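You operate a simulated robot arm through the tools that you are given. There is no shell and no other tool. Be economical: measure what you need, move in short steps, check, and stop when the job is done.

You are at the controls of a simulated robot arm. One attempt, no reset.

TASK
Pack the pale muffin and the scone in the green lunch box, shut it and slide it back out of the way.
Fine: 8 to 16 cm toward the wall; the other muffin stays on the rack.

It is judged by the outcome, as a careful person would: the job done as asked, and still so three seconds after it is handed in. It fails if anything else is knocked over, pushed out of place, dropped, spilled or broken.

THE ROBOT
A 6-joint arm with a two-finger parallel gripper, fixed in place. Base frame: the origin is at the foot of the arm, x ahead of it, y to its left, z up; the work surface is at about z = 0. Units: m, degrees, N and s.
With the tool pointing down near the work surface it reaches from about 0.14 to 0.58 m from the base axis. Its first joint turns from -66.0 to 66.0 degrees. Payload 2.1 kg.
The tool frame sits at the grasp point between the pads (the TCP): z along the fingers, y along the line on which they close. The tips reach 0.03 m beyond it. The gripper opens to 0.094 m. The fingers are 0.028 m wide and 0.01 m thick; the gripper's body (0.05 by 0.096 m) begins 0.055 m behind the TCP.
Orientation is told as [roll, pitch, yaw] about the base's x, y, z axes, in that order, counted from this pose: with the fingers straight down and closing along the base's y, the tool's x points along the base's -x, its y along +y and its z along -z.

THE INTERFACE
- The arm moves only by the tool play_rows. Its argument "steps" is a list of rows, each a list of 7 numbers: the finger opening in m, from 0 to 0.094, then the shift along the tool's x, y, z in m, then the turn, a rotation vector about the tool's x, y, z in degrees. In form: [[hand, dx, dy, dz, wx, wy, wz], ...]. A call has 1 to 12 rows; each row is the pose to reach, as a shift and turn from the pose commanded when the call began, along the tool's axes at that moment. A row lasts 0.2 s, in which the tool goes at most 0.05 m and 8.6 degrees; a call with a longer step from one row to the next is refused whole, and so is a gripper value outside its range. Where a pose cannot be reached the arm comes as near as it can. A force on the tool above 70 N (or 10 N above the force at the start of the call, whichever is more), or a blocked arm, ends the call early, and 0.2 s more pass. Each finger travels about 0.072 m/s and halts on what it meets, pressing with about 25 N; the grip force reading is that of the motor and also rises with nothing between the fingers. The clock runs only during rows and for 0.2 s after the last one: add rows that repeat a pose to give the fingers time. It gives the time, the measured TCP pose, the force on the tool (base axes), the opening and the grip force at its end, in the units of the frame above (readings bear some noise), and new pictures: "show" is both (left out), scene, wrist or none.
- Cameras (640 x 400 px; columns grow to the right, rows downward): "scene" is fixed at [0.0545, -0.3678, 0.5015]; the picture's right is [0.80, -0.60, 0.00], its down [-0.33, -0.43, -0.84] and it looks along [0.51, 0.67, -0.54] (base axes); focal length 356 px, centre (320, 200). "wrist" rides on the gripper at [0.076, 0.014, -0.103] in the tool frame; the picture's right is [-0.18, 0.98, 0.00], its down [-0.75, -0.14, -0.64] and it looks along [-0.63, -0.12, 0.77] (tool axes); focal length 243 px, centre (320, 200). There is no depth. A picture from a camera that has moved, and an enlarged one, comes with that camera's place and axes in the base frame and with its lens. The place of the scene camera against the robot may be out by one fixed shift of up to 0.018 m in any direction.
- close_up(camera, box): a new picture of the part [left, top, right, bottom] of that camera's present view, enlarged. It takes no simulated time.
- job_done(): hands the job in; it is judged then, once.

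Go step by step. Nothing tells you positions but the pictures and the camera data: compare them with the known pose of the tool, close in by small moves and look again before you grip or let go. The budget is 120 turns and 170 pictures, counting those below and the enlarged ones. Unless the task says otherwise, let go and move clear before handing in, and close with one line.

The tools are called after ">>>" as a command line: name --pt "numbers of a row" for each row, then --argument value for the rest, lists and objects as JSON in quotes. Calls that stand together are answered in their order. play_rows: Moves the arm, as the interface text tells. Its arguments: {"type":"object","properties":{"steps":{"type":"array","items":{"type":"array","items":{"type":"number"}}},"show":{"type":"string","enum":["both","scene","wrist","none"]}},"required":["steps"]} The other tools are called the same way: close_up (camera, box) takes an enlarged picture of a part of a camera's view; job_done () hands the job in.

At the start:

```text
time_s: 0.0
ee_pos: [0.3342, -0.0662, 0.3138]
tcp_rot: [0.0, -0.1, -0.1]
contact_force: [2.0, -0.5, -0.2]
width: 0.094
grip_force: 0.1
```

scene: 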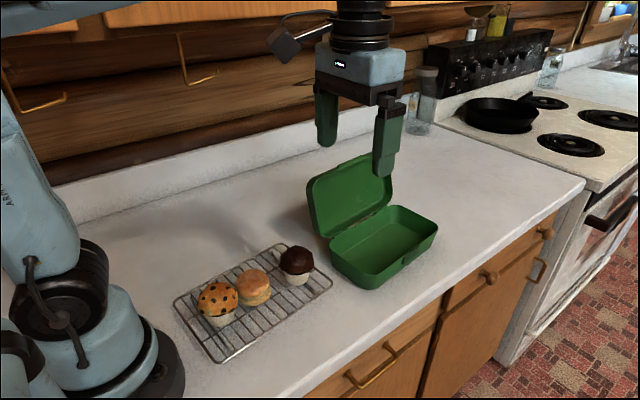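
wrist: 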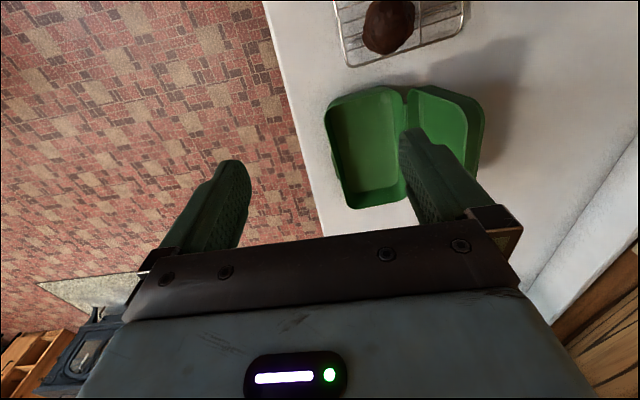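

I see the rack with the pale (chip-topped) muffin nearest the arm, the scone in the middle and the dark muffin near the open green box. I'll enlarge the views to measure them before moving.

>>> close_up --camera "scene" --box '[160, 220, 340, 370]'

>>> close_up --camera "scene" --box '[280, 140, 460, 300]'

>>> close_up --camera "wrist" --box '[300, 0, 560, 220]'

```text
2.67 times, centred on (250, 295) of scene
camera zoom: at [0.0545, -0.3678, 0.5015], right [0.8, -0.6, 0.0], down [-0.33, -0.43, -0.84], along [0.51, 0.67, -0.54], focal length 951 px, centre (507, -53)
```

zoom: 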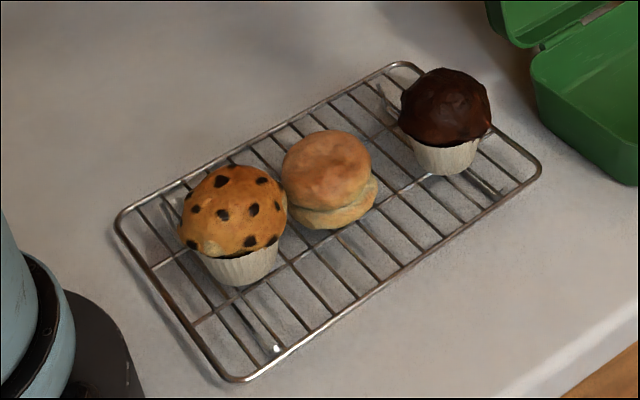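

```text
2.50 times, centred on (370, 220) of scene
camera zoom: at [0.0545, -0.3678, 0.5015], right [0.8, -0.6, 0.0], down [-0.33, -0.43, -0.84], along [0.51, 0.67, -0.54], focal length 891 px, centre (195, 150)
```

zoom: 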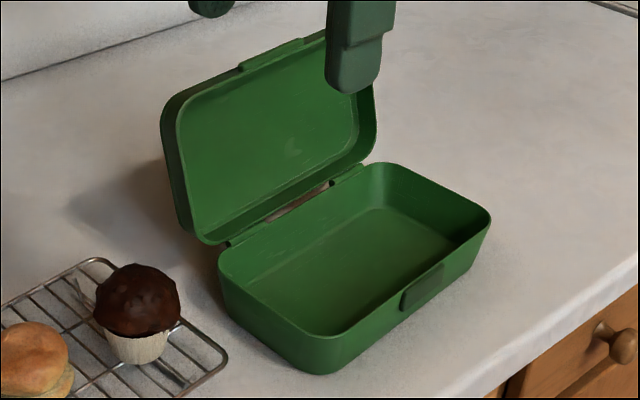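

```text
1.82 times, centred on (430, 110) of wrist
camera zoom: at [0.258, -0.0544, 0.4161], right [0.18, 0.98, 0.0], down [0.75, -0.14, 0.64], along [0.63, -0.12, -0.77], focal length 441 px, centre (120, 364)
```

zoom: 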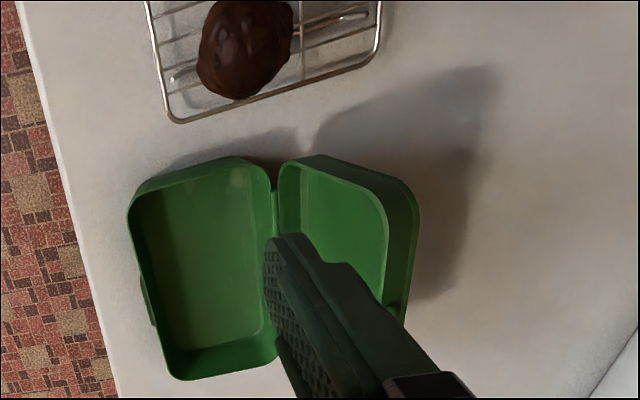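

Box tray spans roughly x 0.38–0.59, y −0.06–0.05 with the lid hinged on the wall side. I'll move back above the rack to view the items with the wrist camera.

>>> play_rows --pt "0.094 0.033 0.026 0.01 0 0 0" --pt "0.094 0.066 0.053 0.02 0 0 0" --pt "0.094 0.1 0.08 0.03 0 0 0" --pt "0.094 0.134 0.1 0.04 0 0 0" --pt "0.094 0.134 0.1 0.04 0 0 0"

```text
time_s: 1.2
ee_pos: [0.2003, 0.0341, 0.274]
tcp_rot: [0.0, -0.2, 0.0]
contact_force: [-0.8, 0.4, 0.0]
width: 0.0938
grip_force: 0.1
camera wrist: at [0.1235, 0.0468, 0.3762], right [0.18, 0.98, 0.0], down [0.75, -0.14, 0.64], along [0.63, -0.12, -0.77], focal length 243 px, centre (320, 200)
```

scene: 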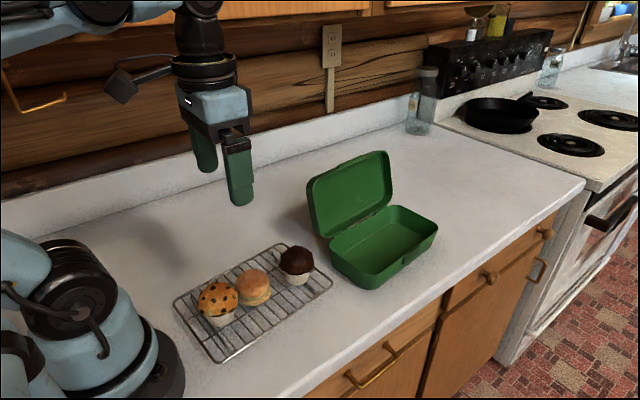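
wrist: 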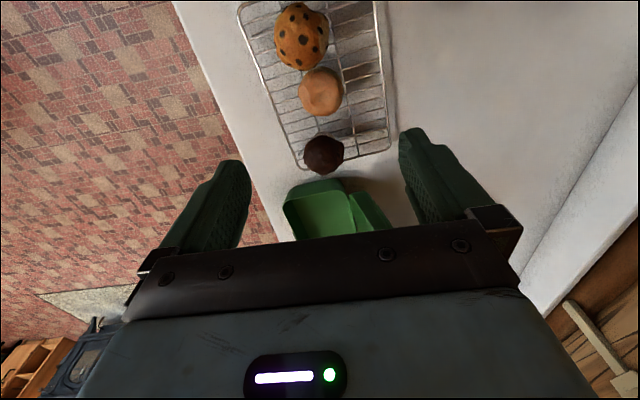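

The overhead wrist view puts the pale muffin near (0.153, 0.019), the scone near (0.218, 0.030) and the dark one near (0.305, 0.018). I'll go above the pale muffin and look again.

>>> play_rows --pt "0.094 0.024 -0.007 0.03 0 0 0" --pt "0.094 0.047 -0.015 0.06 0 0 0" --pt "0.094 0.047 -0.015 0.1 0 0 0" --pt "0.094 0.047 -0.015 0.13 0 0 0" --pt "0.094 0.047 -0.015 0.13 0 0 0"

```text
time_s: 2.4
ee_pos: [0.152, 0.0174, 0.1432]
tcp_rot: [0.1, -0.1, -0.1]
contact_force: [-0.3, -0.4, -0.3]
width: 0.0938
grip_force: 0.2
camera wrist: at [0.0765, 0.0304, 0.2451], right [0.18, 0.98, 0.0], down [0.75, -0.14, 0.64], along [0.63, -0.12, -0.77], focal length 243 px, centre (320, 200)
```

scene: 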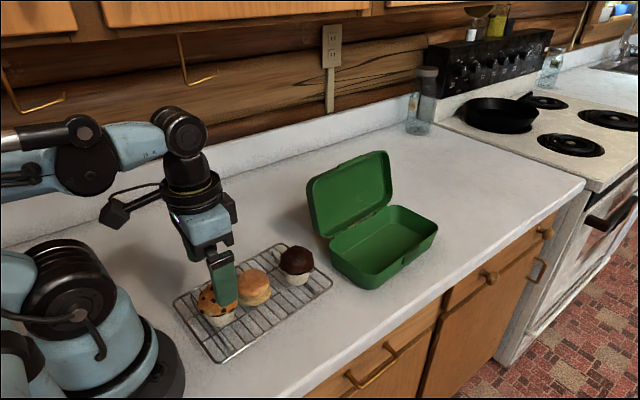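
wrist: 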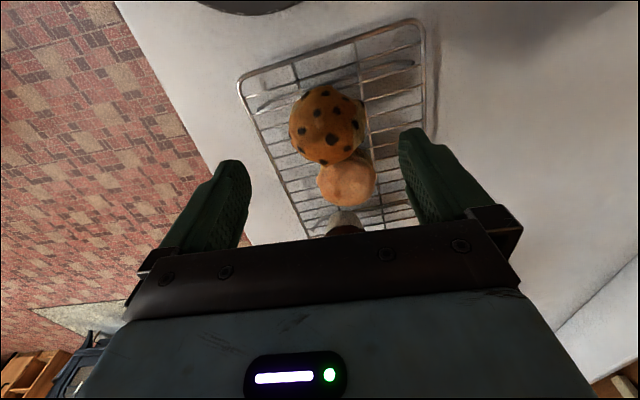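

The pale muffin sits at about (0.154, 0.020), centred between the fingers. Next I lower around it and look before gripping.

>>> play_rows --pt "0.094 -0.001 0.003 0.03 0 0 0" --pt "0.094 -0.001 0.003 0.06 0 0 0" --pt "0.094 -0.001 0.003 0.082 0 0 0" --pt "0.094 -0.001 0.003 0.082 0 0 0"

>>> close_up --camera "scene" --box '[160, 220, 340, 370]'

```text
time_s: 3.4
ee_pos: [0.1534, 0.0219, 0.0604]
tcp_rot: [-0.1, -0.1, -0.1]
contact_force: [-0.2, 0.6, 0.1]
width: 0.0941
grip_force: 0.1
camera wrist: at [0.0779, 0.0336, 0.1639], right [0.18, 0.98, 0.0], down [0.75, -0.14, 0.64], along [0.63, -0.12, -0.77], focal length 243 px, centre (320, 200)
```

scene: 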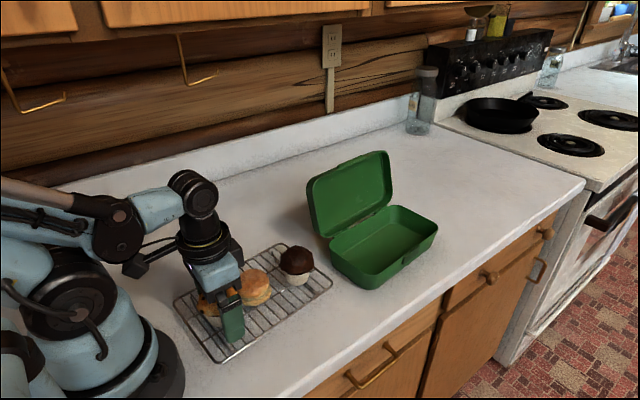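
wrist: 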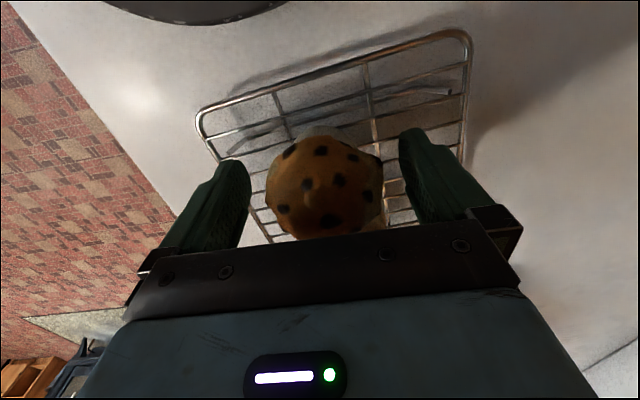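

```text
2.67 times, centred on (250, 295) of scene
camera zoom: at [0.0545, -0.3678, 0.5015], right [0.8, -0.6, 0.0], down [-0.33, -0.43, -0.84], along [0.51, 0.67, -0.54], focal length 951 px, centre (507, -53)
```

zoom: 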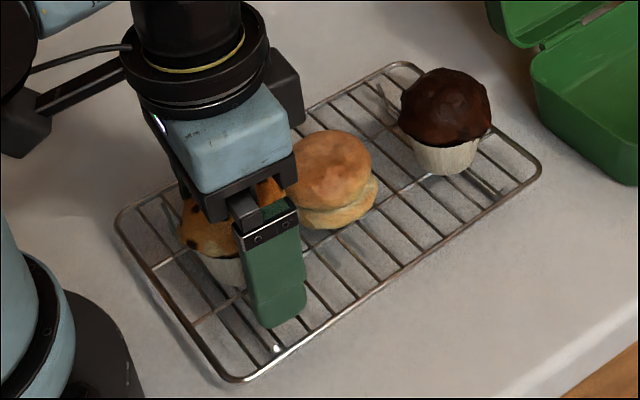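

The muffin is centred between the pads. I'll lower 6 mm more and close.

>>> play_rows --pt "0.094 0 0.001 0.006 0 0 0" --pt "0.075 0 0.001 0.006 0 0 0" --pt "0.06 0 0.001 0.006 0 0 0" --pt "0.045 0 0.001 0.006 0 0 0" --pt "0.045 0 0.001 0.006 0 0 0" --show "wrist"

```text
time_s: 4.6
ee_pos: [0.1541, 0.0218, 0.0563]
tcp_rot: [0.0, -0.2, 0.0]
contact_force: [-0.1, -0.5, 0.2]
width: 0.0637
grip_force: 6.3
camera wrist: at [0.0785, 0.0346, 0.1583], right [0.18, 0.98, 0.0], down [0.75, -0.14, 0.64], along [0.63, -0.12, -0.77], focal length 243 px, centre (320, 200)
```

wrist: 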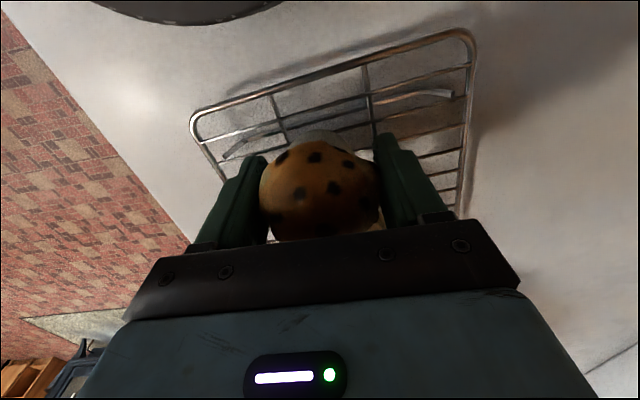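

The pads have met the muffin at 64 mm. I'll firm the grip and lift straight up.

>>> play_rows --pt "0.03 0 0 0 0 0 0" --pt "0.03 0 0 0 0 0 0" --pt "0.03 0 0 0 0 0 0" --pt "0.03 0 0 -0.02 0 0 0" --pt "0.03 0 0 -0.06 0 0 0" --pt "0.03 0 0 -0.1 0 0 0" --pt "0.03 0 0 -0.14 0 0 0" --pt "0.03 0 0 -0.14 0 0 0"

```text
time_s: 6.4
ee_pos: [0.1541, 0.0222, 0.1966]
tcp_rot: [0.1, -0.1, -0.1]
contact_force: [-0.6, -0.5, -0.6]
width: 0.0639
grip_force: 6.0
camera wrist: at [0.0784, 0.0348, 0.2985], right [0.18, 0.98, 0.0], down [0.75, -0.14, 0.64], along [0.63, -0.12, -0.77], focal length 243 px, centre (320, 200)
```

scene: 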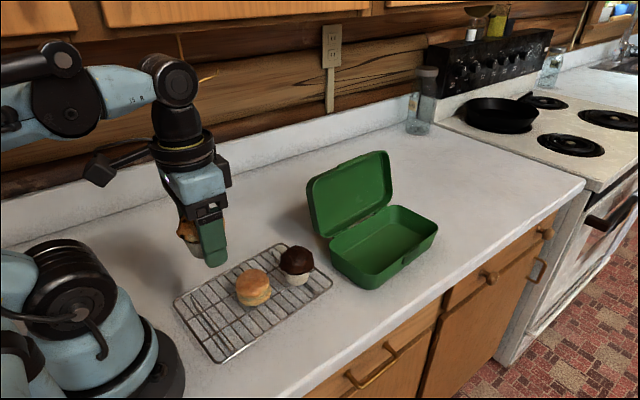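
wrist: 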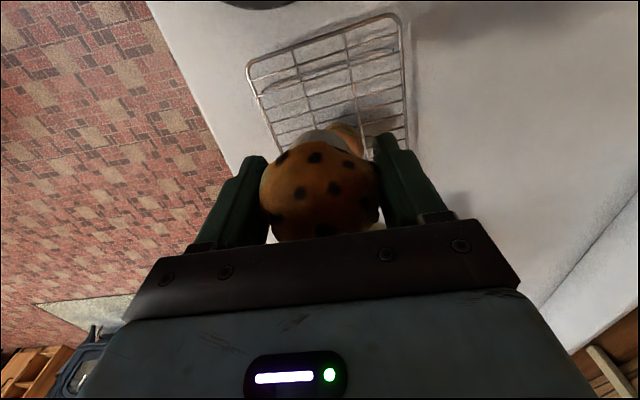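

The muffin is lifted cleanly. I'll carry it high over toward the far part of the tray while turning the gripper about 90° so that the fingers fit along the box's length.

>>> play_rows --pt "0.03 -0.01 0 -0.02 0 0 -7.75" --pt "0.03 -0.04 0 -0.04 0 0 -15.5" --pt "0.03 -0.075 0 -0.05 0 0 -23.25" --pt "0.03 -0.11 -0.005 -0.05 0 0 -31" --pt "0.03 -0.145 -0.01 -0.05 0 0 -38.75" --pt "0.03 -0.18 -0.015 -0.05 0 0 -46.5" --pt "0.03 -0.215 -0.02 -0.05 0 0 -54.25" --pt "0.03 -0.25 -0.025 -0.05 0 0 -62" --pt "0.03 -0.285 -0.03 -0.05 0 0 -69.75" --pt "0.03 -0.32 -0.03 -0.05 0 0 -77.5" --pt "0.03 -0.35 -0.03 -0.05 0 0 -85.25" --pt "0.03 -0.37 -0.03 -0.05 0 0 -93"

```text
time_s: 9.0
ee_pos: [0.5233, -0.0068, 0.2456]
tcp_rot: [0.0, 0.0, 93.2]
contact_force: [0.9, 0.2, -0.3]
width: 0.064
grip_force: 6.0
camera wrist: at [0.5143, -0.0853, 0.3487], right [-0.99, 0.13, 0.0], down [0.1, 0.76, 0.64], along [0.08, 0.64, -0.77], focal length 243 px, centre (320, 200)
```

scene: 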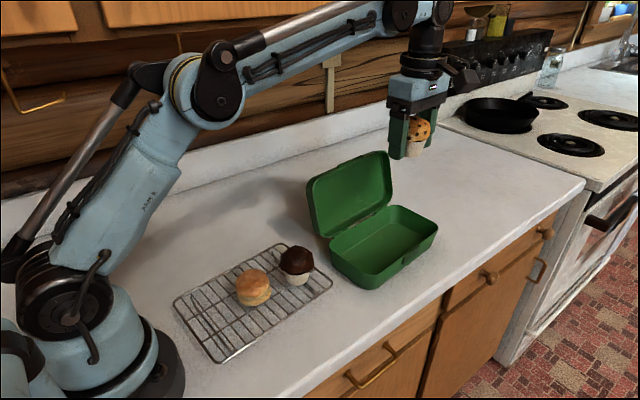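
wrist: 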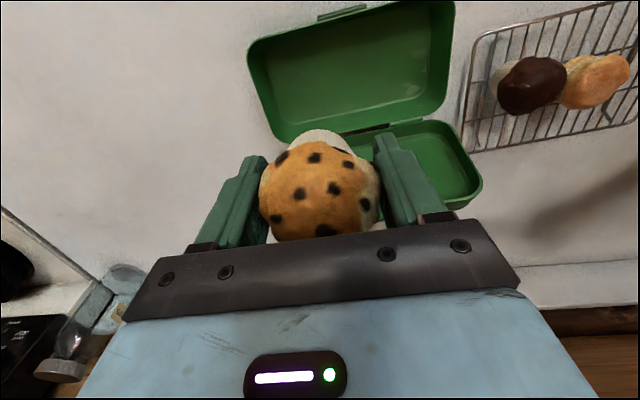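

The muffin hangs above the far half of the tray; I estimate the tray corners at (0.592,−0.055), (0.385,−0.065), (0.374,0.04), (0.581,0.053). I'll lower straight down to just inside the rim.

>>> play_rows --pt "0.03 0 0 0.04 0 0 0" --pt "0.03 0 0 0.08 0 0 0" --pt "0.03 0 0 0.12 0 0 0" --pt "0.03 0 0 0.14 0 0 0" --pt "0.03 0 0 0.14 0 0 0"

>>> close_up --camera "scene" --box '[280, 140, 460, 300]'

```text
time_s: 10.2
ee_pos: [0.5249, -0.0076, 0.1048]
tcp_rot: [-0.2, 0.0, 93.0]
contact_force: [-0.3, -0.2, -0.2]
width: 0.0635
grip_force: 6.1
camera wrist: at [0.5146, -0.0865, 0.2074], right [-0.99, 0.13, 0.0], down [0.1, 0.76, 0.64], along [0.09, 0.64, -0.77], focal length 243 px, centre (320, 200)
```

scene: 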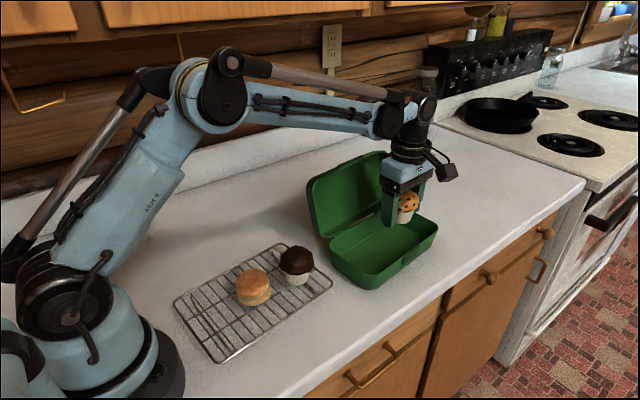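
wrist: 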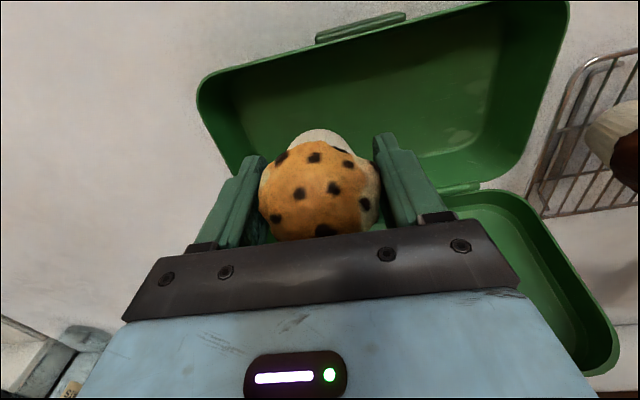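

```text
2.50 times, centred on (370, 220) of scene
camera zoom: at [0.0545, -0.3678, 0.5015], right [0.8, -0.6, 0.0], down [-0.33, -0.43, -0.84], along [0.51, 0.67, -0.54], focal length 891 px, centre (195, 150)
```

zoom: 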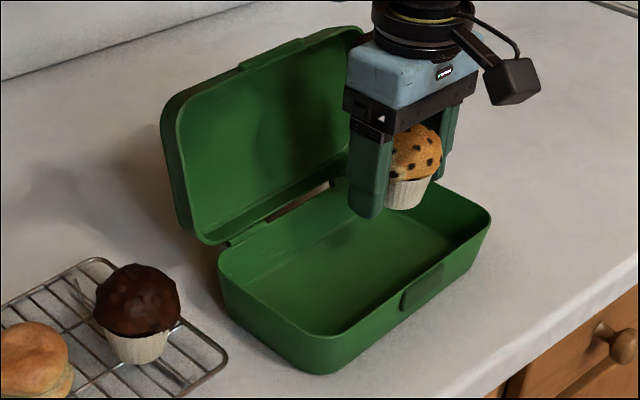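

The fingers and muffin are inside the rim outline with clearance on all sides. I'll lower slowly towards the floor.

>>> play_rows --pt "0.03 0 0.002 0.025 0 0 0" --pt "0.03 0 0.003 0.05 0 0 0" --pt "0.03 0 0.003 0.058 0 0 0" --pt "0.03 0 0.003 0.062 0 0 0" --pt "0.03 0 0.003 0.062 0 0 0"

>>> close_up --camera "scene" --box '[280, 140, 460, 300]'

```text
time_s: 11.4
ee_pos: [0.5213, -0.0083, 0.0428]
tcp_rot: [-0.1, 0.0, 93.0]
contact_force: [0.1, 0.0, -0.3]
width: 0.0637
grip_force: 6.4
camera wrist: at [0.5113, -0.0863, 0.1461], right [-0.99, 0.13, 0.0], down [0.1, 0.76, 0.64], along [0.09, 0.64, -0.77], focal length 243 px, centre (320, 200)
```

scene: 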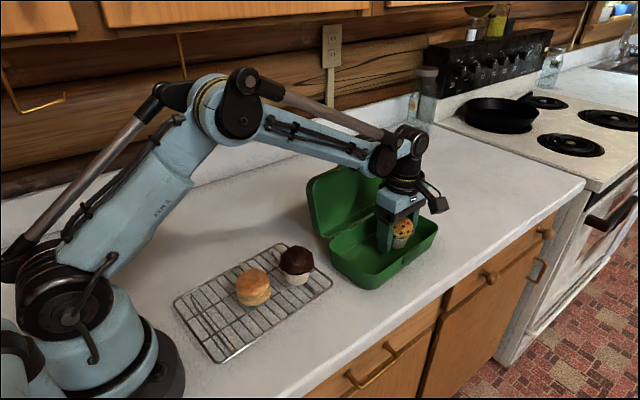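
wrist: 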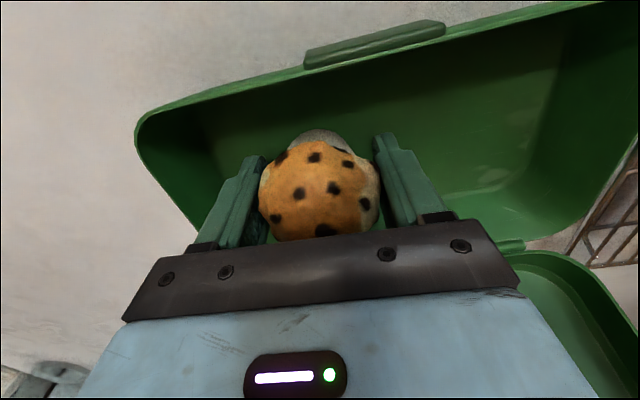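

```text
2.50 times, centred on (370, 220) of scene
camera zoom: at [0.0545, -0.3678, 0.5015], right [0.8, -0.6, 0.0], down [-0.33, -0.43, -0.84], along [0.51, 0.67, -0.54], focal length 891 px, centre (195, 150)
```

zoom: 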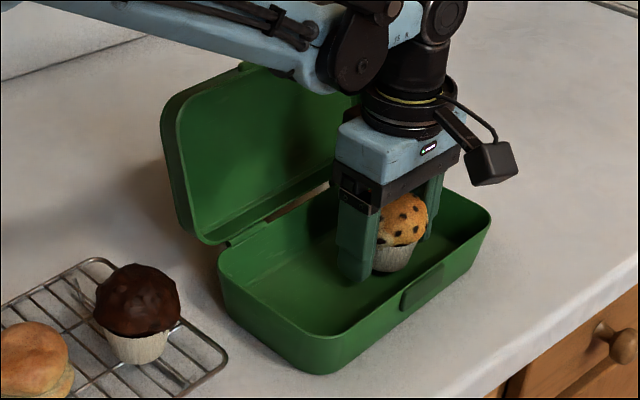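

No contact yet and the lid is untouched. I'll feel for the floor in millimetre steps.

>>> play_rows --pt "0.03 0 0 0.003 0 0 0" --pt "0.03 0 0 0.005 0 0 0" --pt "0.03 0 0 0.006 0 0 0" --pt "0.03 0 0 0.006 0 0 0" --show "none"

>>> close_up --camera "scene" --box '[350, 180, 450, 270]'

```text
time_s: 12.4
ee_pos: [0.5209, -0.0066, 0.0374]
tcp_rot: [-0.1, 0.0, 93.1]
contact_force: [-0.2, -0.1, 0.0]
width: 0.0636
grip_force: 5.6
```

```text
4.44 times, centred on (400, 225) of scene
camera zoom: at [0.0545, -0.3678, 0.5015], right [0.8, -0.6, 0.0], down [-0.33, -0.43, -0.84], along [0.51, 0.67, -0.54], focal length 1584 px, centre (-36, 89)
```

zoom: 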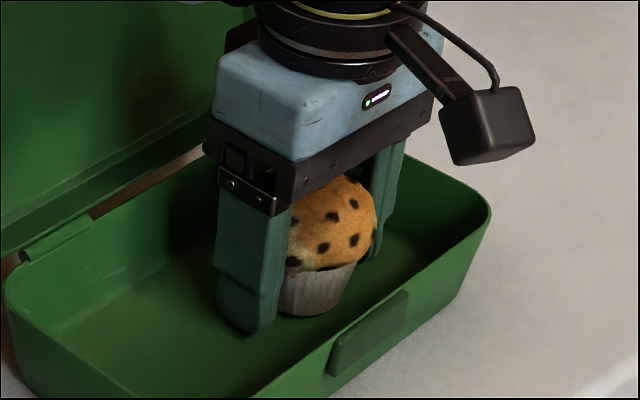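

>>> play_rows --pt "0.03 0 0 0.001 0 0 0" --pt "0.03 0 0 0.002 0 0 0" --pt "0.03 0 0 0.002 0 0 0" --show "none"

```text
time_s: 13.2
ee_pos: [0.5216, -0.0064, 0.036]
tcp_rot: [-0.2, 0.0, 93.0]
contact_force: [-0.4, -1.7, -0.1]
width: 0.0637
grip_force: 5.7
```

The muffin is practically on the floor of the tray. I'll open slightly within the walls and rise.

>>> play_rows --pt "0.066 0 0 0 0 0 0" --pt "0.07 0 0 0 0 0 0" --pt "0.074 0 0 0 0 0 0" --pt "0.074 0 0 0 0 0 0" --pt "0.074 0 0 -0.02 0 0 0" --pt "0.074 0 0 -0.06 0 0 0" --pt "0.074 0 0 -0.1 0 0 0" --pt "0.074 0 0 -0.14 0 0 0" --pt "0.074 0 0 -0.18 0 0 0" --pt "0.074 0 0 -0.21 0 0 0"

>>> close_up --camera "scene" --box '[280, 140, 460, 300]'

```text
time_s: 15.4
ee_pos: [0.5212, -0.0063, 0.2464]
tcp_rot: [-0.1, -0.1, 92.9]
contact_force: [-1.4, 0.3, -0.1]
width: 0.074
grip_force: 0.0
camera wrist: at [0.5103, -0.0862, 0.349], right [-0.99, 0.13, 0.0], down [0.1, 0.76, 0.64], along [0.09, 0.64, -0.77], focal length 243 px, centre (320, 200)
```

scene: 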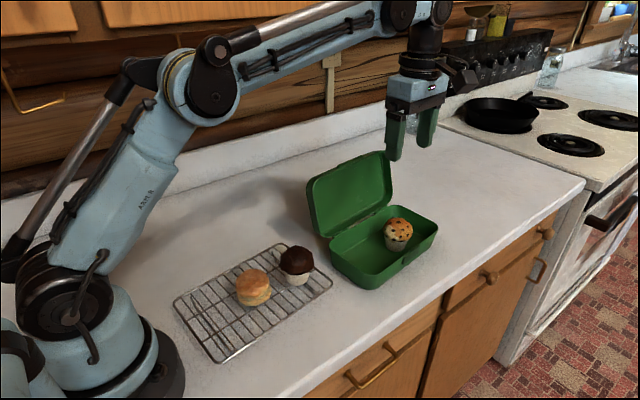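
wrist: 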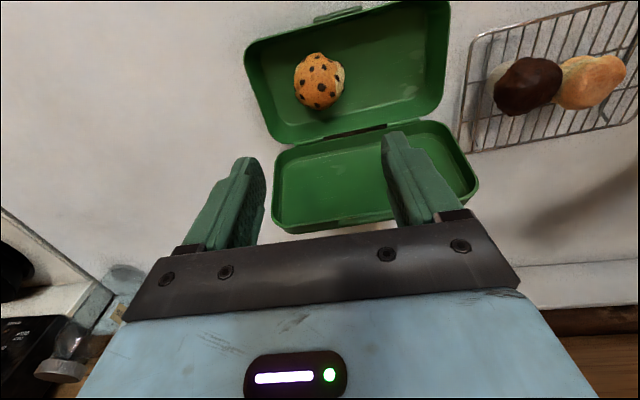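

```text
2.50 times, centred on (370, 220) of scene
camera zoom: at [0.0545, -0.3678, 0.5015], right [0.8, -0.6, 0.0], down [-0.33, -0.43, -0.84], along [0.51, 0.67, -0.54], focal length 891 px, centre (195, 150)
```

zoom: 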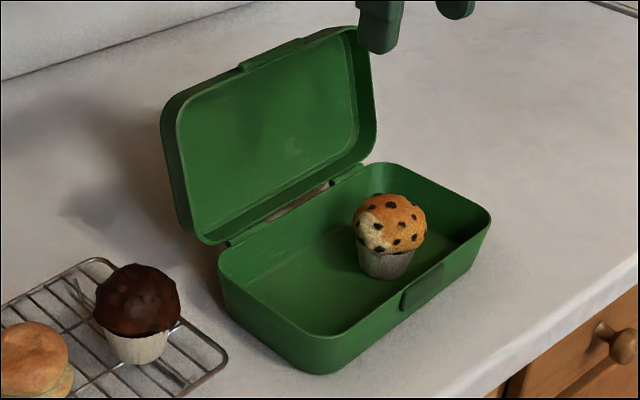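

The pale muffin stands upright in the tray. Now I travel back over the scone, turning the gripper back.

>>> play_rows --pt "0.09 -0.004 0.025 0 0 0 7.75" --pt "0.09 -0.008 0.05 0 0 0 15.5" --pt "0.09 -0.013 0.075 0 0 0 23.25" --pt "0.09 -0.017 0.1 0 0 0 31" --pt "0.09 -0.022 0.125 0 0 0 38.75" --pt "0.09 -0.026 0.15 0 0 0 46.5" --pt "0.09 -0.03 0.175 0 0 0 54.25" --pt "0.09 -0.035 0.2 0 0 0 62" --pt "0.09 -0.04 0.225 0.01 0 0 69.75" --pt "0.09 -0.045 0.25 0.03 0 0 77.5" --pt "0.09 -0.05 0.275 0.05 0 0 85.25" --pt "0.09 -0.052 0.301 0.08 0 0 93"

```text
time_s: 18.0
ee_pos: [0.2185, 0.0296, 0.1646]
tcp_rot: [0.1, -0.1, -0.1]
contact_force: [-0.6, 0.0, -0.4]
width: 0.0899
grip_force: 0.0
camera wrist: at [0.1421, 0.0415, 0.2669], right [0.19, 0.98, 0.0], down [0.75, -0.14, 0.64], along [0.63, -0.12, -0.77], focal length 243 px, centre (320, 200)
```

scene: 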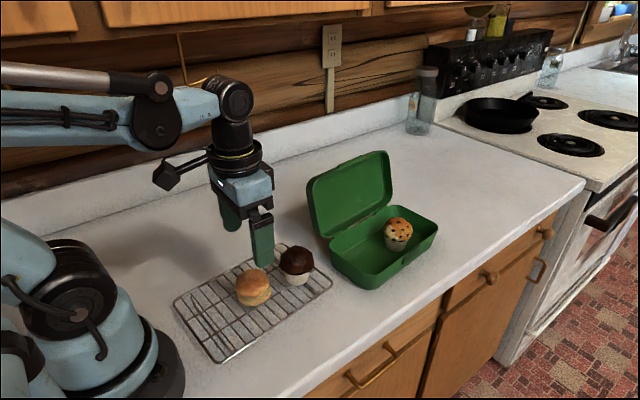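
wrist: 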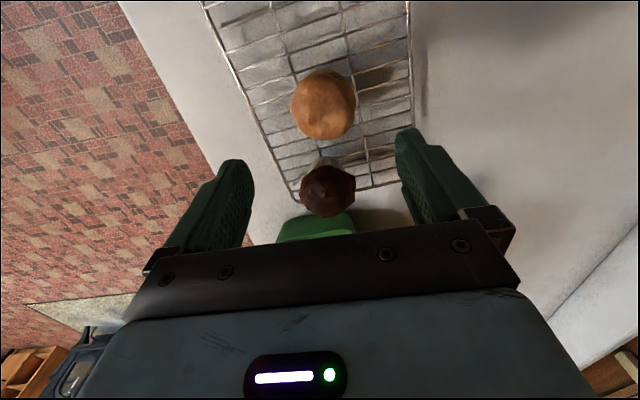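

The scone is centred near (0.216, 0.031), clear of the dark muffin at (0.303, 0.019). I'll lower around it and look.

>>> play_rows --pt "0.09 0.002 0.001 0.04 0 0 0" --pt "0.09 0.002 0.001 0.075 0 0 0" --pt "0.09 0.002 0.001 0.1 0 0 0" --pt "0.09 0.002 0.001 0.109 0 0 0" --pt "0.09 0.002 0.001 0.109 0 0 0"

>>> close_up --camera "scene" --box '[160, 220, 340, 370]'

```text
time_s: 19.2
ee_pos: [0.215, 0.029, 0.0563]
tcp_rot: [0.0, -0.1, 0.1]
contact_force: [-1.1, -0.4, 0.0]
width: 0.09
grip_force: 0.0
camera wrist: at [0.1397, 0.0413, 0.1587], right [0.18, 0.98, 0.0], down [0.75, -0.14, 0.64], along [0.63, -0.12, -0.77], focal length 243 px, centre (320, 200)
```

scene: 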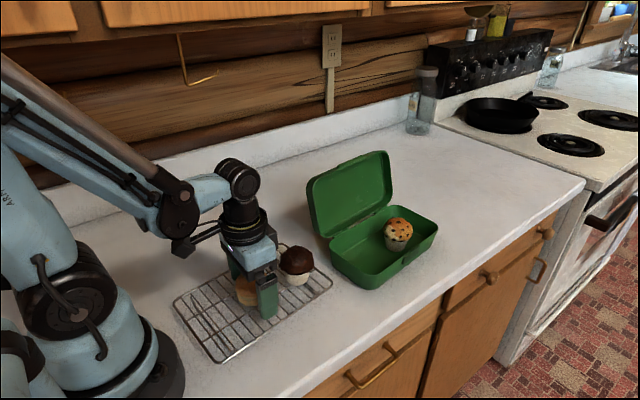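
wrist: 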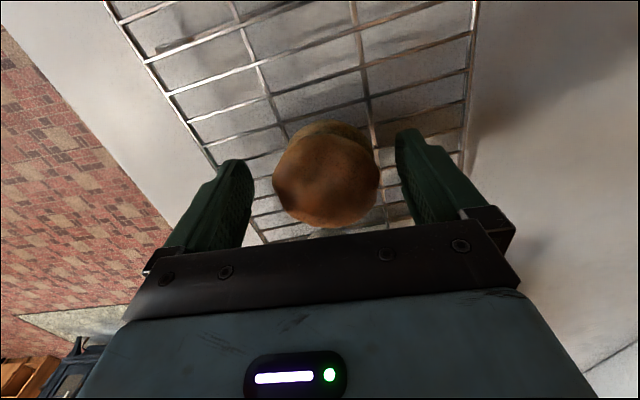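

```text
2.67 times, centred on (250, 295) of scene
camera zoom: at [0.0545, -0.3678, 0.5015], right [0.8, -0.6, 0.0], down [-0.33, -0.43, -0.84], along [0.51, 0.67, -0.54], focal length 951 px, centre (507, -53)
```

zoom: 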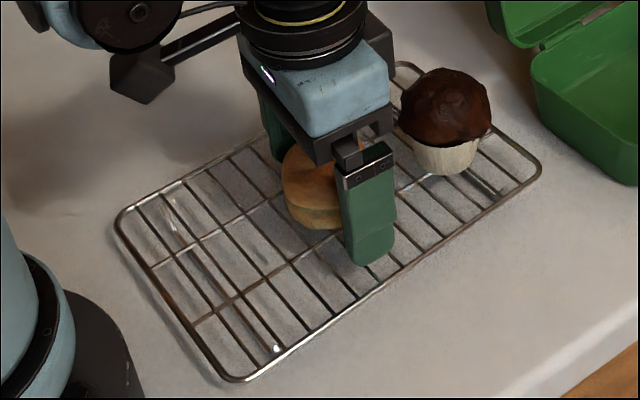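

The scone is well placed between the fingers. I'll close, firm up and lift.

>>> play_rows --pt "0.09 0 0.002 0.002 0 0 0" --pt "0.07 0 0.002 0.002 0 0 0" --pt "0.055 0 0.002 0.002 0 0 0" --pt "0.03 0 0.002 0.002 0 0 0" --pt "0.03 0 0.002 0.002 0 0 0" --pt "0.03 0 0.002 0.002 0 0 0" --pt "0.03 0 0.002 0.002 0 0 0" --show "wrist"

```text
time_s: 20.8
ee_pos: [0.2152, 0.0317, 0.0548]
tcp_rot: [0.1, -0.2, 0.0]
contact_force: [0.1, 0.1, 0.0]
width: 0.0567
grip_force: 24.9
camera wrist: at [0.1397, 0.0434, 0.1569], right [0.18, 0.98, 0.0], down [0.75, -0.14, 0.64], along [0.63, -0.12, -0.77], focal length 243 px, centre (320, 200)
```

wrist: 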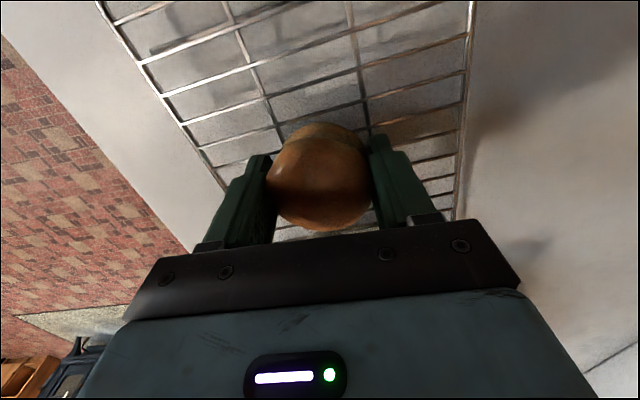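

The scone is gripped at 57 mm. I'll lift it.

>>> play_rows --pt "0.03 0 0 -0.02 0 0 0" --pt "0.03 0 0 -0.06 0 0 0" --pt "0.03 0 0 -0.1 0 0 0" --pt "0.03 0 0 -0.15 0 0 0" --pt "0.03 0 0 -0.19 0 0 0" --pt "0.03 0 0 -0.19 0 0 0"

```text
time_s: 22.2
ee_pos: [0.2156, 0.0316, 0.2442]
tcp_rot: [-0.1, -0.1, 0.0]
contact_force: [-0.8, 0.0, -1.2]
width: 0.0567
grip_force: 24.9
camera wrist: at [0.1394, 0.0443, 0.347], right [0.18, 0.98, 0.0], down [0.75, -0.14, 0.64], along [0.63, -0.12, -0.77], focal length 243 px, centre (320, 200)
```

scene: 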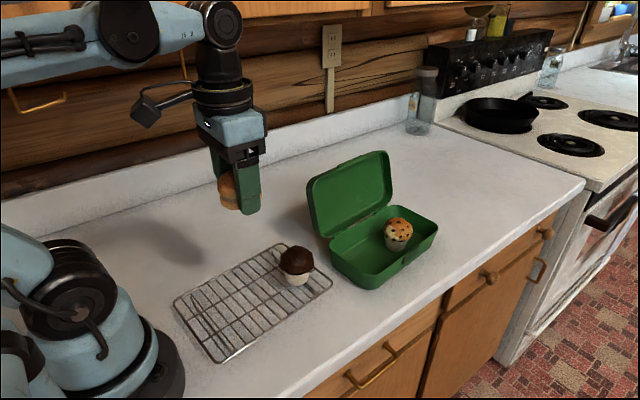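
wrist: 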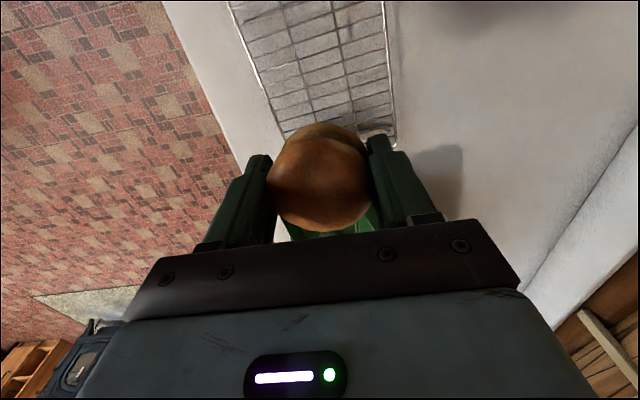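

The scone is lifted. I'll carry it over the near half of the tray with the same 93° turn.

>>> play_rows --pt "0.03 -0.015 -0.003 0 0 0 -7.75" --pt "0.03 -0.035 -0.006 0 0 0 -15.5" --pt "0.03 -0.055 -0.01 0 0 0 -23.25" --pt "0.03 -0.075 -0.014 0 0 0 -31" --pt "0.03 -0.095 -0.018 0 0 0 -38.75" --pt "0.03 -0.115 -0.022 0 0 0 -46.5" --pt "0.03 -0.135 -0.026 0 0 0 -54.25" --pt "0.03 -0.155 -0.03 0 0 0 -62" --pt "0.03 -0.175 -0.034 0 0 0 -69.75" --pt "0.03 -0.195 -0.038 0 0 0 -77.5" --pt "0.03 -0.21 -0.041 0.03 0 0 -85.25" --pt "0.03 -0.2235 -0.041 0.06 0 0 -93"

>>> play_rows --pt "0.03 0 0 0.03 0 0 0" --pt "0.03 0 0 0.07 0 0 0" --pt "0.03 0 0 0.07 0 0 0"

>>> close_up --camera "scene" --box '[280, 140, 460, 300]'

```text
time_s: 24.8
ee_pos: [0.4388, -0.0098, 0.1854]
tcp_rot: [-0.1, 0.0, 93.2]
contact_force: [-0.9, -0.3, -0.5]
width: 0.0568
grip_force: 25.3
camera wrist: at [0.4297, -0.089, 0.2871], right [-0.99, 0.13, 0.0], down [0.1, 0.76, 0.64], along [0.08, 0.64, -0.77], focal length 243 px, centre (320, 200)
```

scene: 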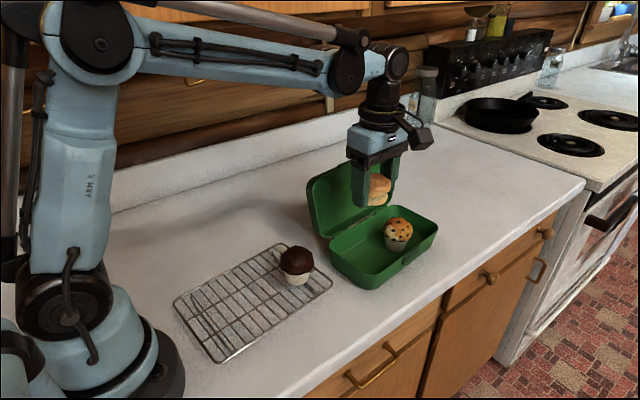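
wrist: 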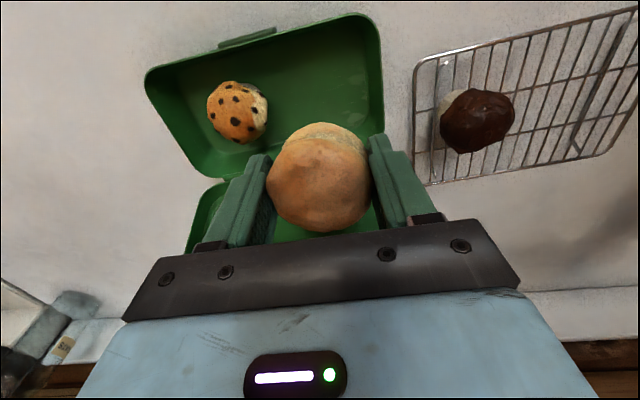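

```text
time_s: 25.6
ee_pos: [0.4409, -0.0092, 0.1148]
tcp_rot: [-0.2, 0.0, 93.1]
contact_force: [0.2, -0.4, -1.1]
width: 0.0568
grip_force: 24.4
camera wrist: at [0.4298, -0.0884, 0.2173], right [-0.99, 0.13, 0.0], down [0.1, 0.76, 0.64], along [0.09, 0.64, -0.77], focal length 243 px, centre (320, 200)
```

scene: 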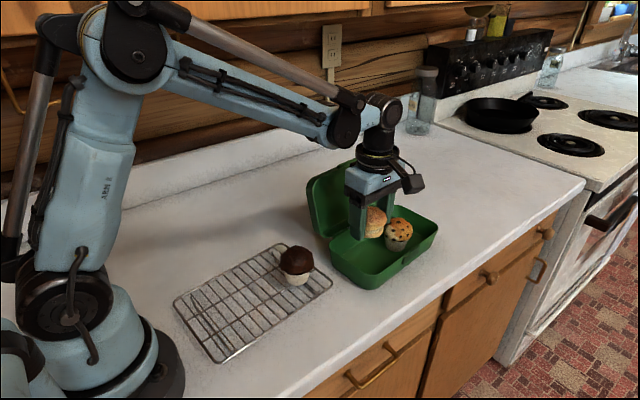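
wrist: 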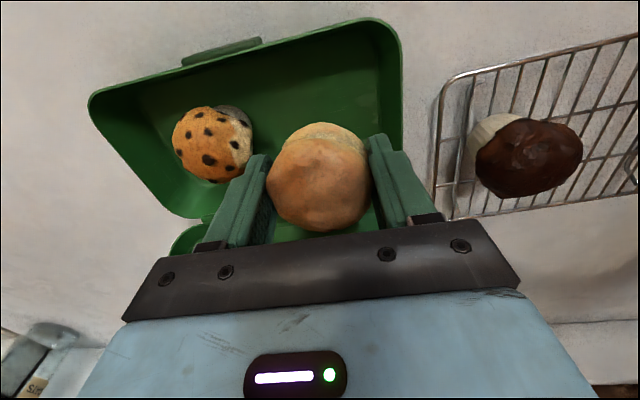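

```text
2.50 times, centred on (370, 220) of scene
camera zoom: at [0.0545, -0.3678, 0.5015], right [0.8, -0.6, 0.0], down [-0.33, -0.43, -0.84], along [0.51, 0.67, -0.54], focal length 891 px, centre (195, 150)
```

zoom: 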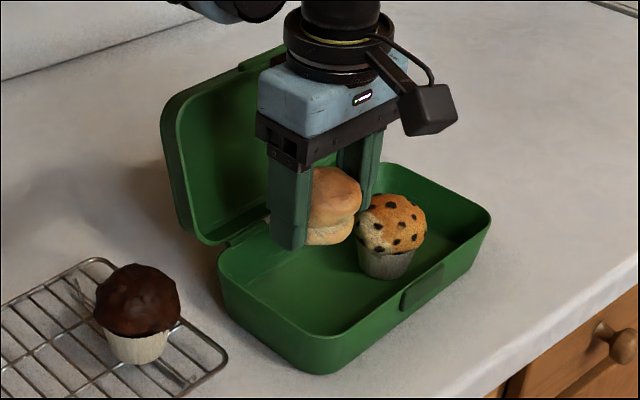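

Clearances look good: the fingers span x≈0.401–0.479 between the near wall and the muffin. I'll lower to near the floor and check.

>>> play_rows --pt "0.03 0 0 0.03 0 0 0" --pt "0.03 0 0 0.055 0 0 0" --pt "0.03 0 0 0.068 0 0 0" --pt "0.03 0 0 0.073 0 0 0" --pt "0.03 0 0 0.073 0 0 0"

>>> close_up --camera "scene" --box '[320, 170, 440, 290]'

```text
time_s: 26.8
ee_pos: [0.4402, -0.0096, 0.0421]
tcp_rot: [-0.1, 0.0, 93.0]
contact_force: [-0.2, 0.0, -0.7]
width: 0.0566
grip_force: 25.1
camera wrist: at [0.4296, -0.0883, 0.1448], right [-0.99, 0.13, 0.0], down [0.1, 0.76, 0.64], along [0.09, 0.64, -0.77], focal length 243 px, centre (320, 200)
```

scene: 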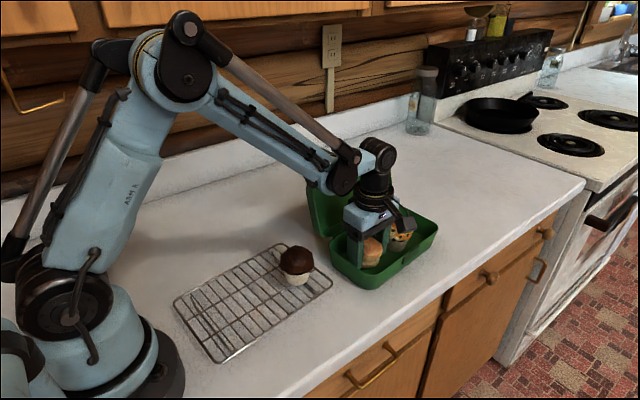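
wrist: 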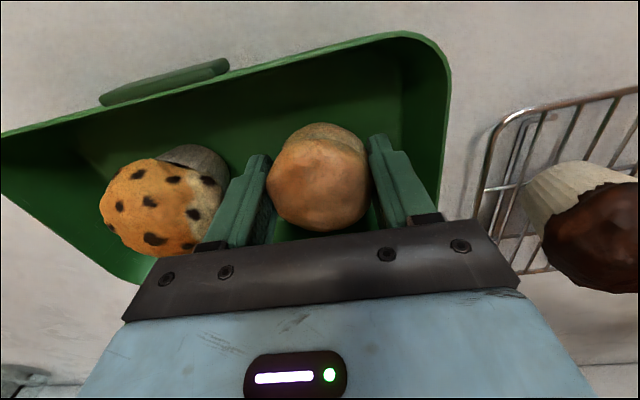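

```text
3.33 times, centred on (380, 230) of scene
camera zoom: at [0.0545, -0.3678, 0.5015], right [0.8, -0.6, 0.0], down [-0.33, -0.43, -0.84], along [0.51, 0.67, -0.54], focal length 1188 px, centre (120, 100)
```

zoom: 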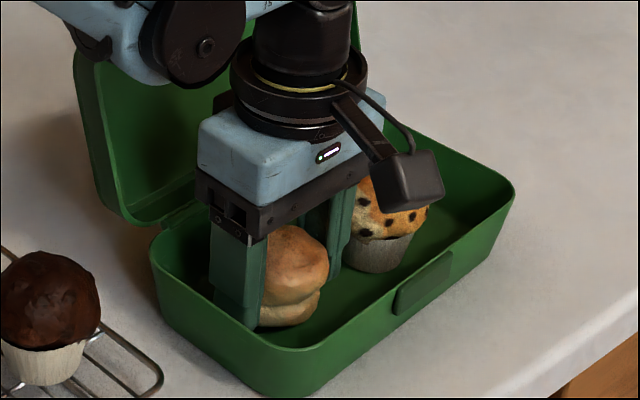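

All clear and close to the floor; I'll go down the last few millimetres, watching the force.

>>> play_rows --pt "0.03 0 0 0.003 0 0 0" --pt "0.03 0 0 0.005 0 0 0" --pt "0.03 0 0 0.007 0 0 0" --pt "0.03 0 0 0.007 0 0 0" --show "none"

```text
time_s: 27.8
ee_pos: [0.4383, -0.0097, 0.0353]
tcp_rot: [-0.1, 0.0, 93.0]
contact_force: [0.5, -0.7, 0.9]
width: 0.0568
grip_force: 24.6
```

>>> play_rows --pt "0.059 0 0 0 0 0 0" --pt "0.062 0 0 0 0 0 0" --pt "0.064 0 0 0 0 0 0" --pt "0.064 0 0 0 0 0 0" --pt "0.064 0 0 -0.02 0 0 0" --pt "0.064 0 0 -0.06 0 0 0" --pt "0.064 0 0 -0.1 0 0 0" --pt "0.064 0 0 -0.14 0 0 0" --pt "0.064 0 0 -0.18 0 0 0" --pt "0.064 0 0 -0.22 0 0 0"

>>> close_up --camera "scene" --box '[280, 140, 460, 300]'

>>> close_up --camera "wrist" --box '[140, 0, 460, 260]'

```text
time_s: 30.0
ee_pos: [0.4398, -0.0092, 0.2559]
tcp_rot: [-0.1, 0.0, 93.0]
contact_force: [-0.2, -1.1, 0.1]
width: 0.064
grip_force: 0.0
camera wrist: at [0.4295, -0.088, 0.3577], right [-0.99, 0.13, 0.0], down [0.1, 0.76, 0.64], along [0.09, 0.64, -0.77], focal length 243 px, centre (320, 200)
```

scene: 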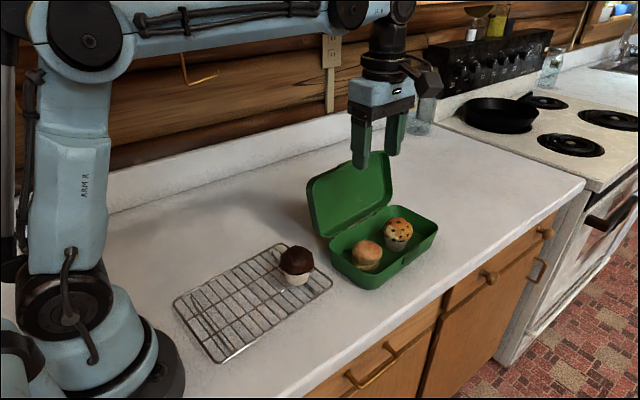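
wrist: 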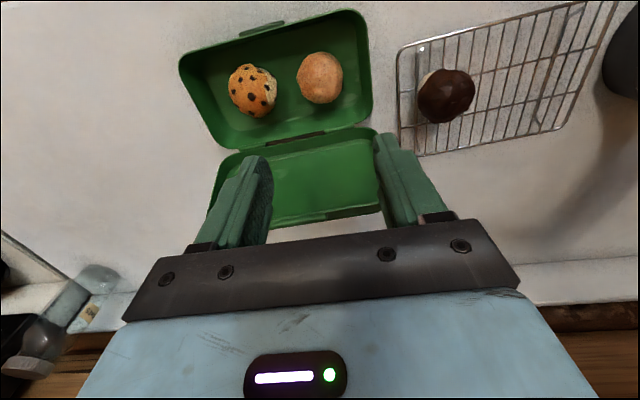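

```text
2.50 times, centred on (370, 220) of scene
camera zoom: at [0.0545, -0.3678, 0.5015], right [0.8, -0.6, 0.0], down [-0.33, -0.43, -0.84], along [0.51, 0.67, -0.54], focal length 891 px, centre (195, 150)
```

zoom: 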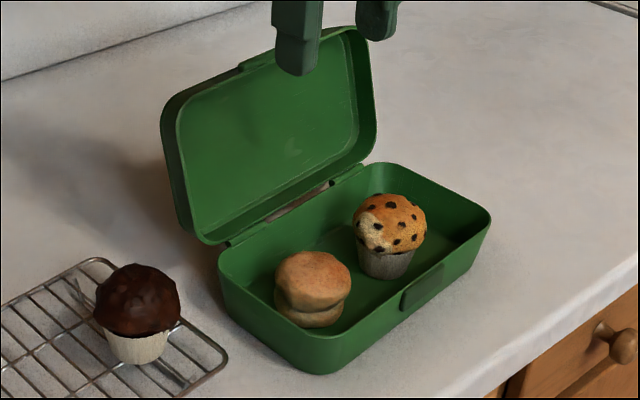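

```text
1.54 times, centred on (300, 130) of wrist
camera zoom: at [0.4295, -0.088, 0.3577], right [-0.99, 0.13, 0.0], down [0.1, 0.76, 0.64], along [0.09, 0.64, -0.77], focal length 373 px, centre (351, 308)
```

zoom: 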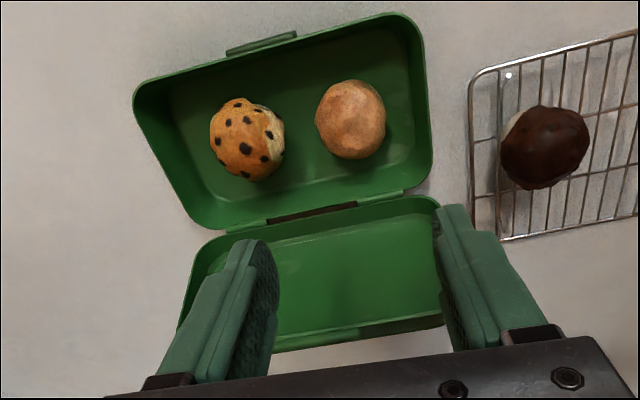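

Both items sit in the tray, clear of the walls. The lid leans back about 30° past vertical with its top edge near y≈0.11, z≈0.16, so I'll go over it to a spot behind it.

>>> play_rows --pt "0.06 -0.03 -0.01 -0.014 0 0 0" --pt "0.06 -0.07 -0.02 -0.014 0 0 0" --pt "0.06 -0.11 -0.03 -0.014 0 0 0" --pt "0.06 -0.15 -0.04 -0.014 0 0 0" --pt "0.06 -0.192 -0.05 -0.014 0 0 0" --pt "0.06 -0.192 -0.05 -0.014 0 0 0"

>>> close_up --camera "scene" --box '[280, 100, 460, 260]'

```text
time_s: 31.4
ee_pos: [0.486, 0.1551, 0.2719]
tcp_rot: [0.1, 0.0, 89.7]
contact_force: [-0.4, -0.2, 0.3]
width: 0.0603
grip_force: 0.0
camera wrist: at [0.4718, 0.0771, 0.3745], right [-0.98, 0.19, 0.0], down [0.15, 0.75, 0.64], along [0.12, 0.63, -0.77], focal length 243 px, centre (320, 200)
```

scene: 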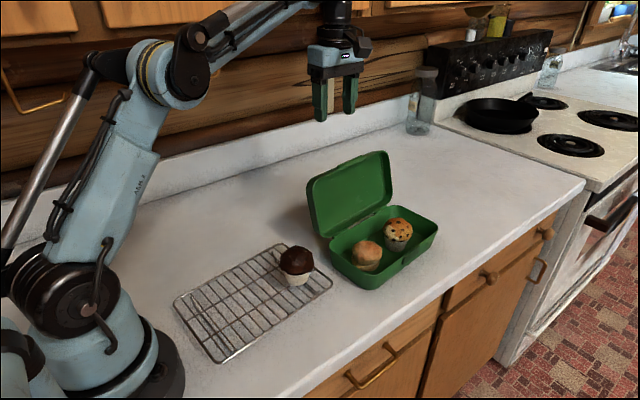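
wrist: 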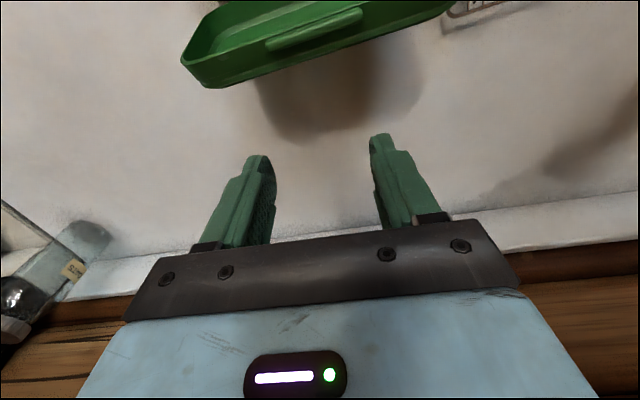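

```text
2.50 times, centred on (370, 180) of scene
camera zoom: at [0.0541, -0.3685, 0.501], right [0.8, -0.6, 0.0], down [-0.33, -0.43, -0.84], along [0.51, 0.67, -0.54], focal length 891 px, centre (195, 250)
```

zoom: 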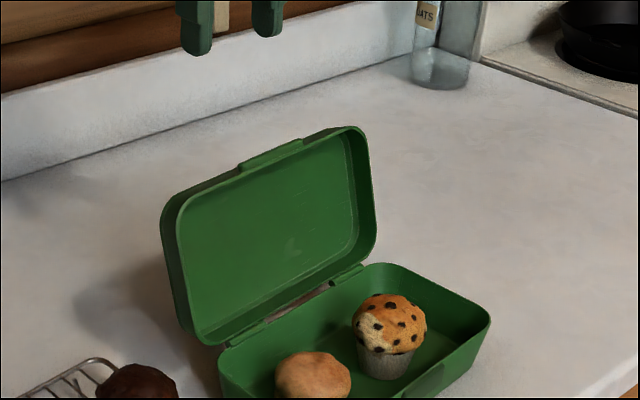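

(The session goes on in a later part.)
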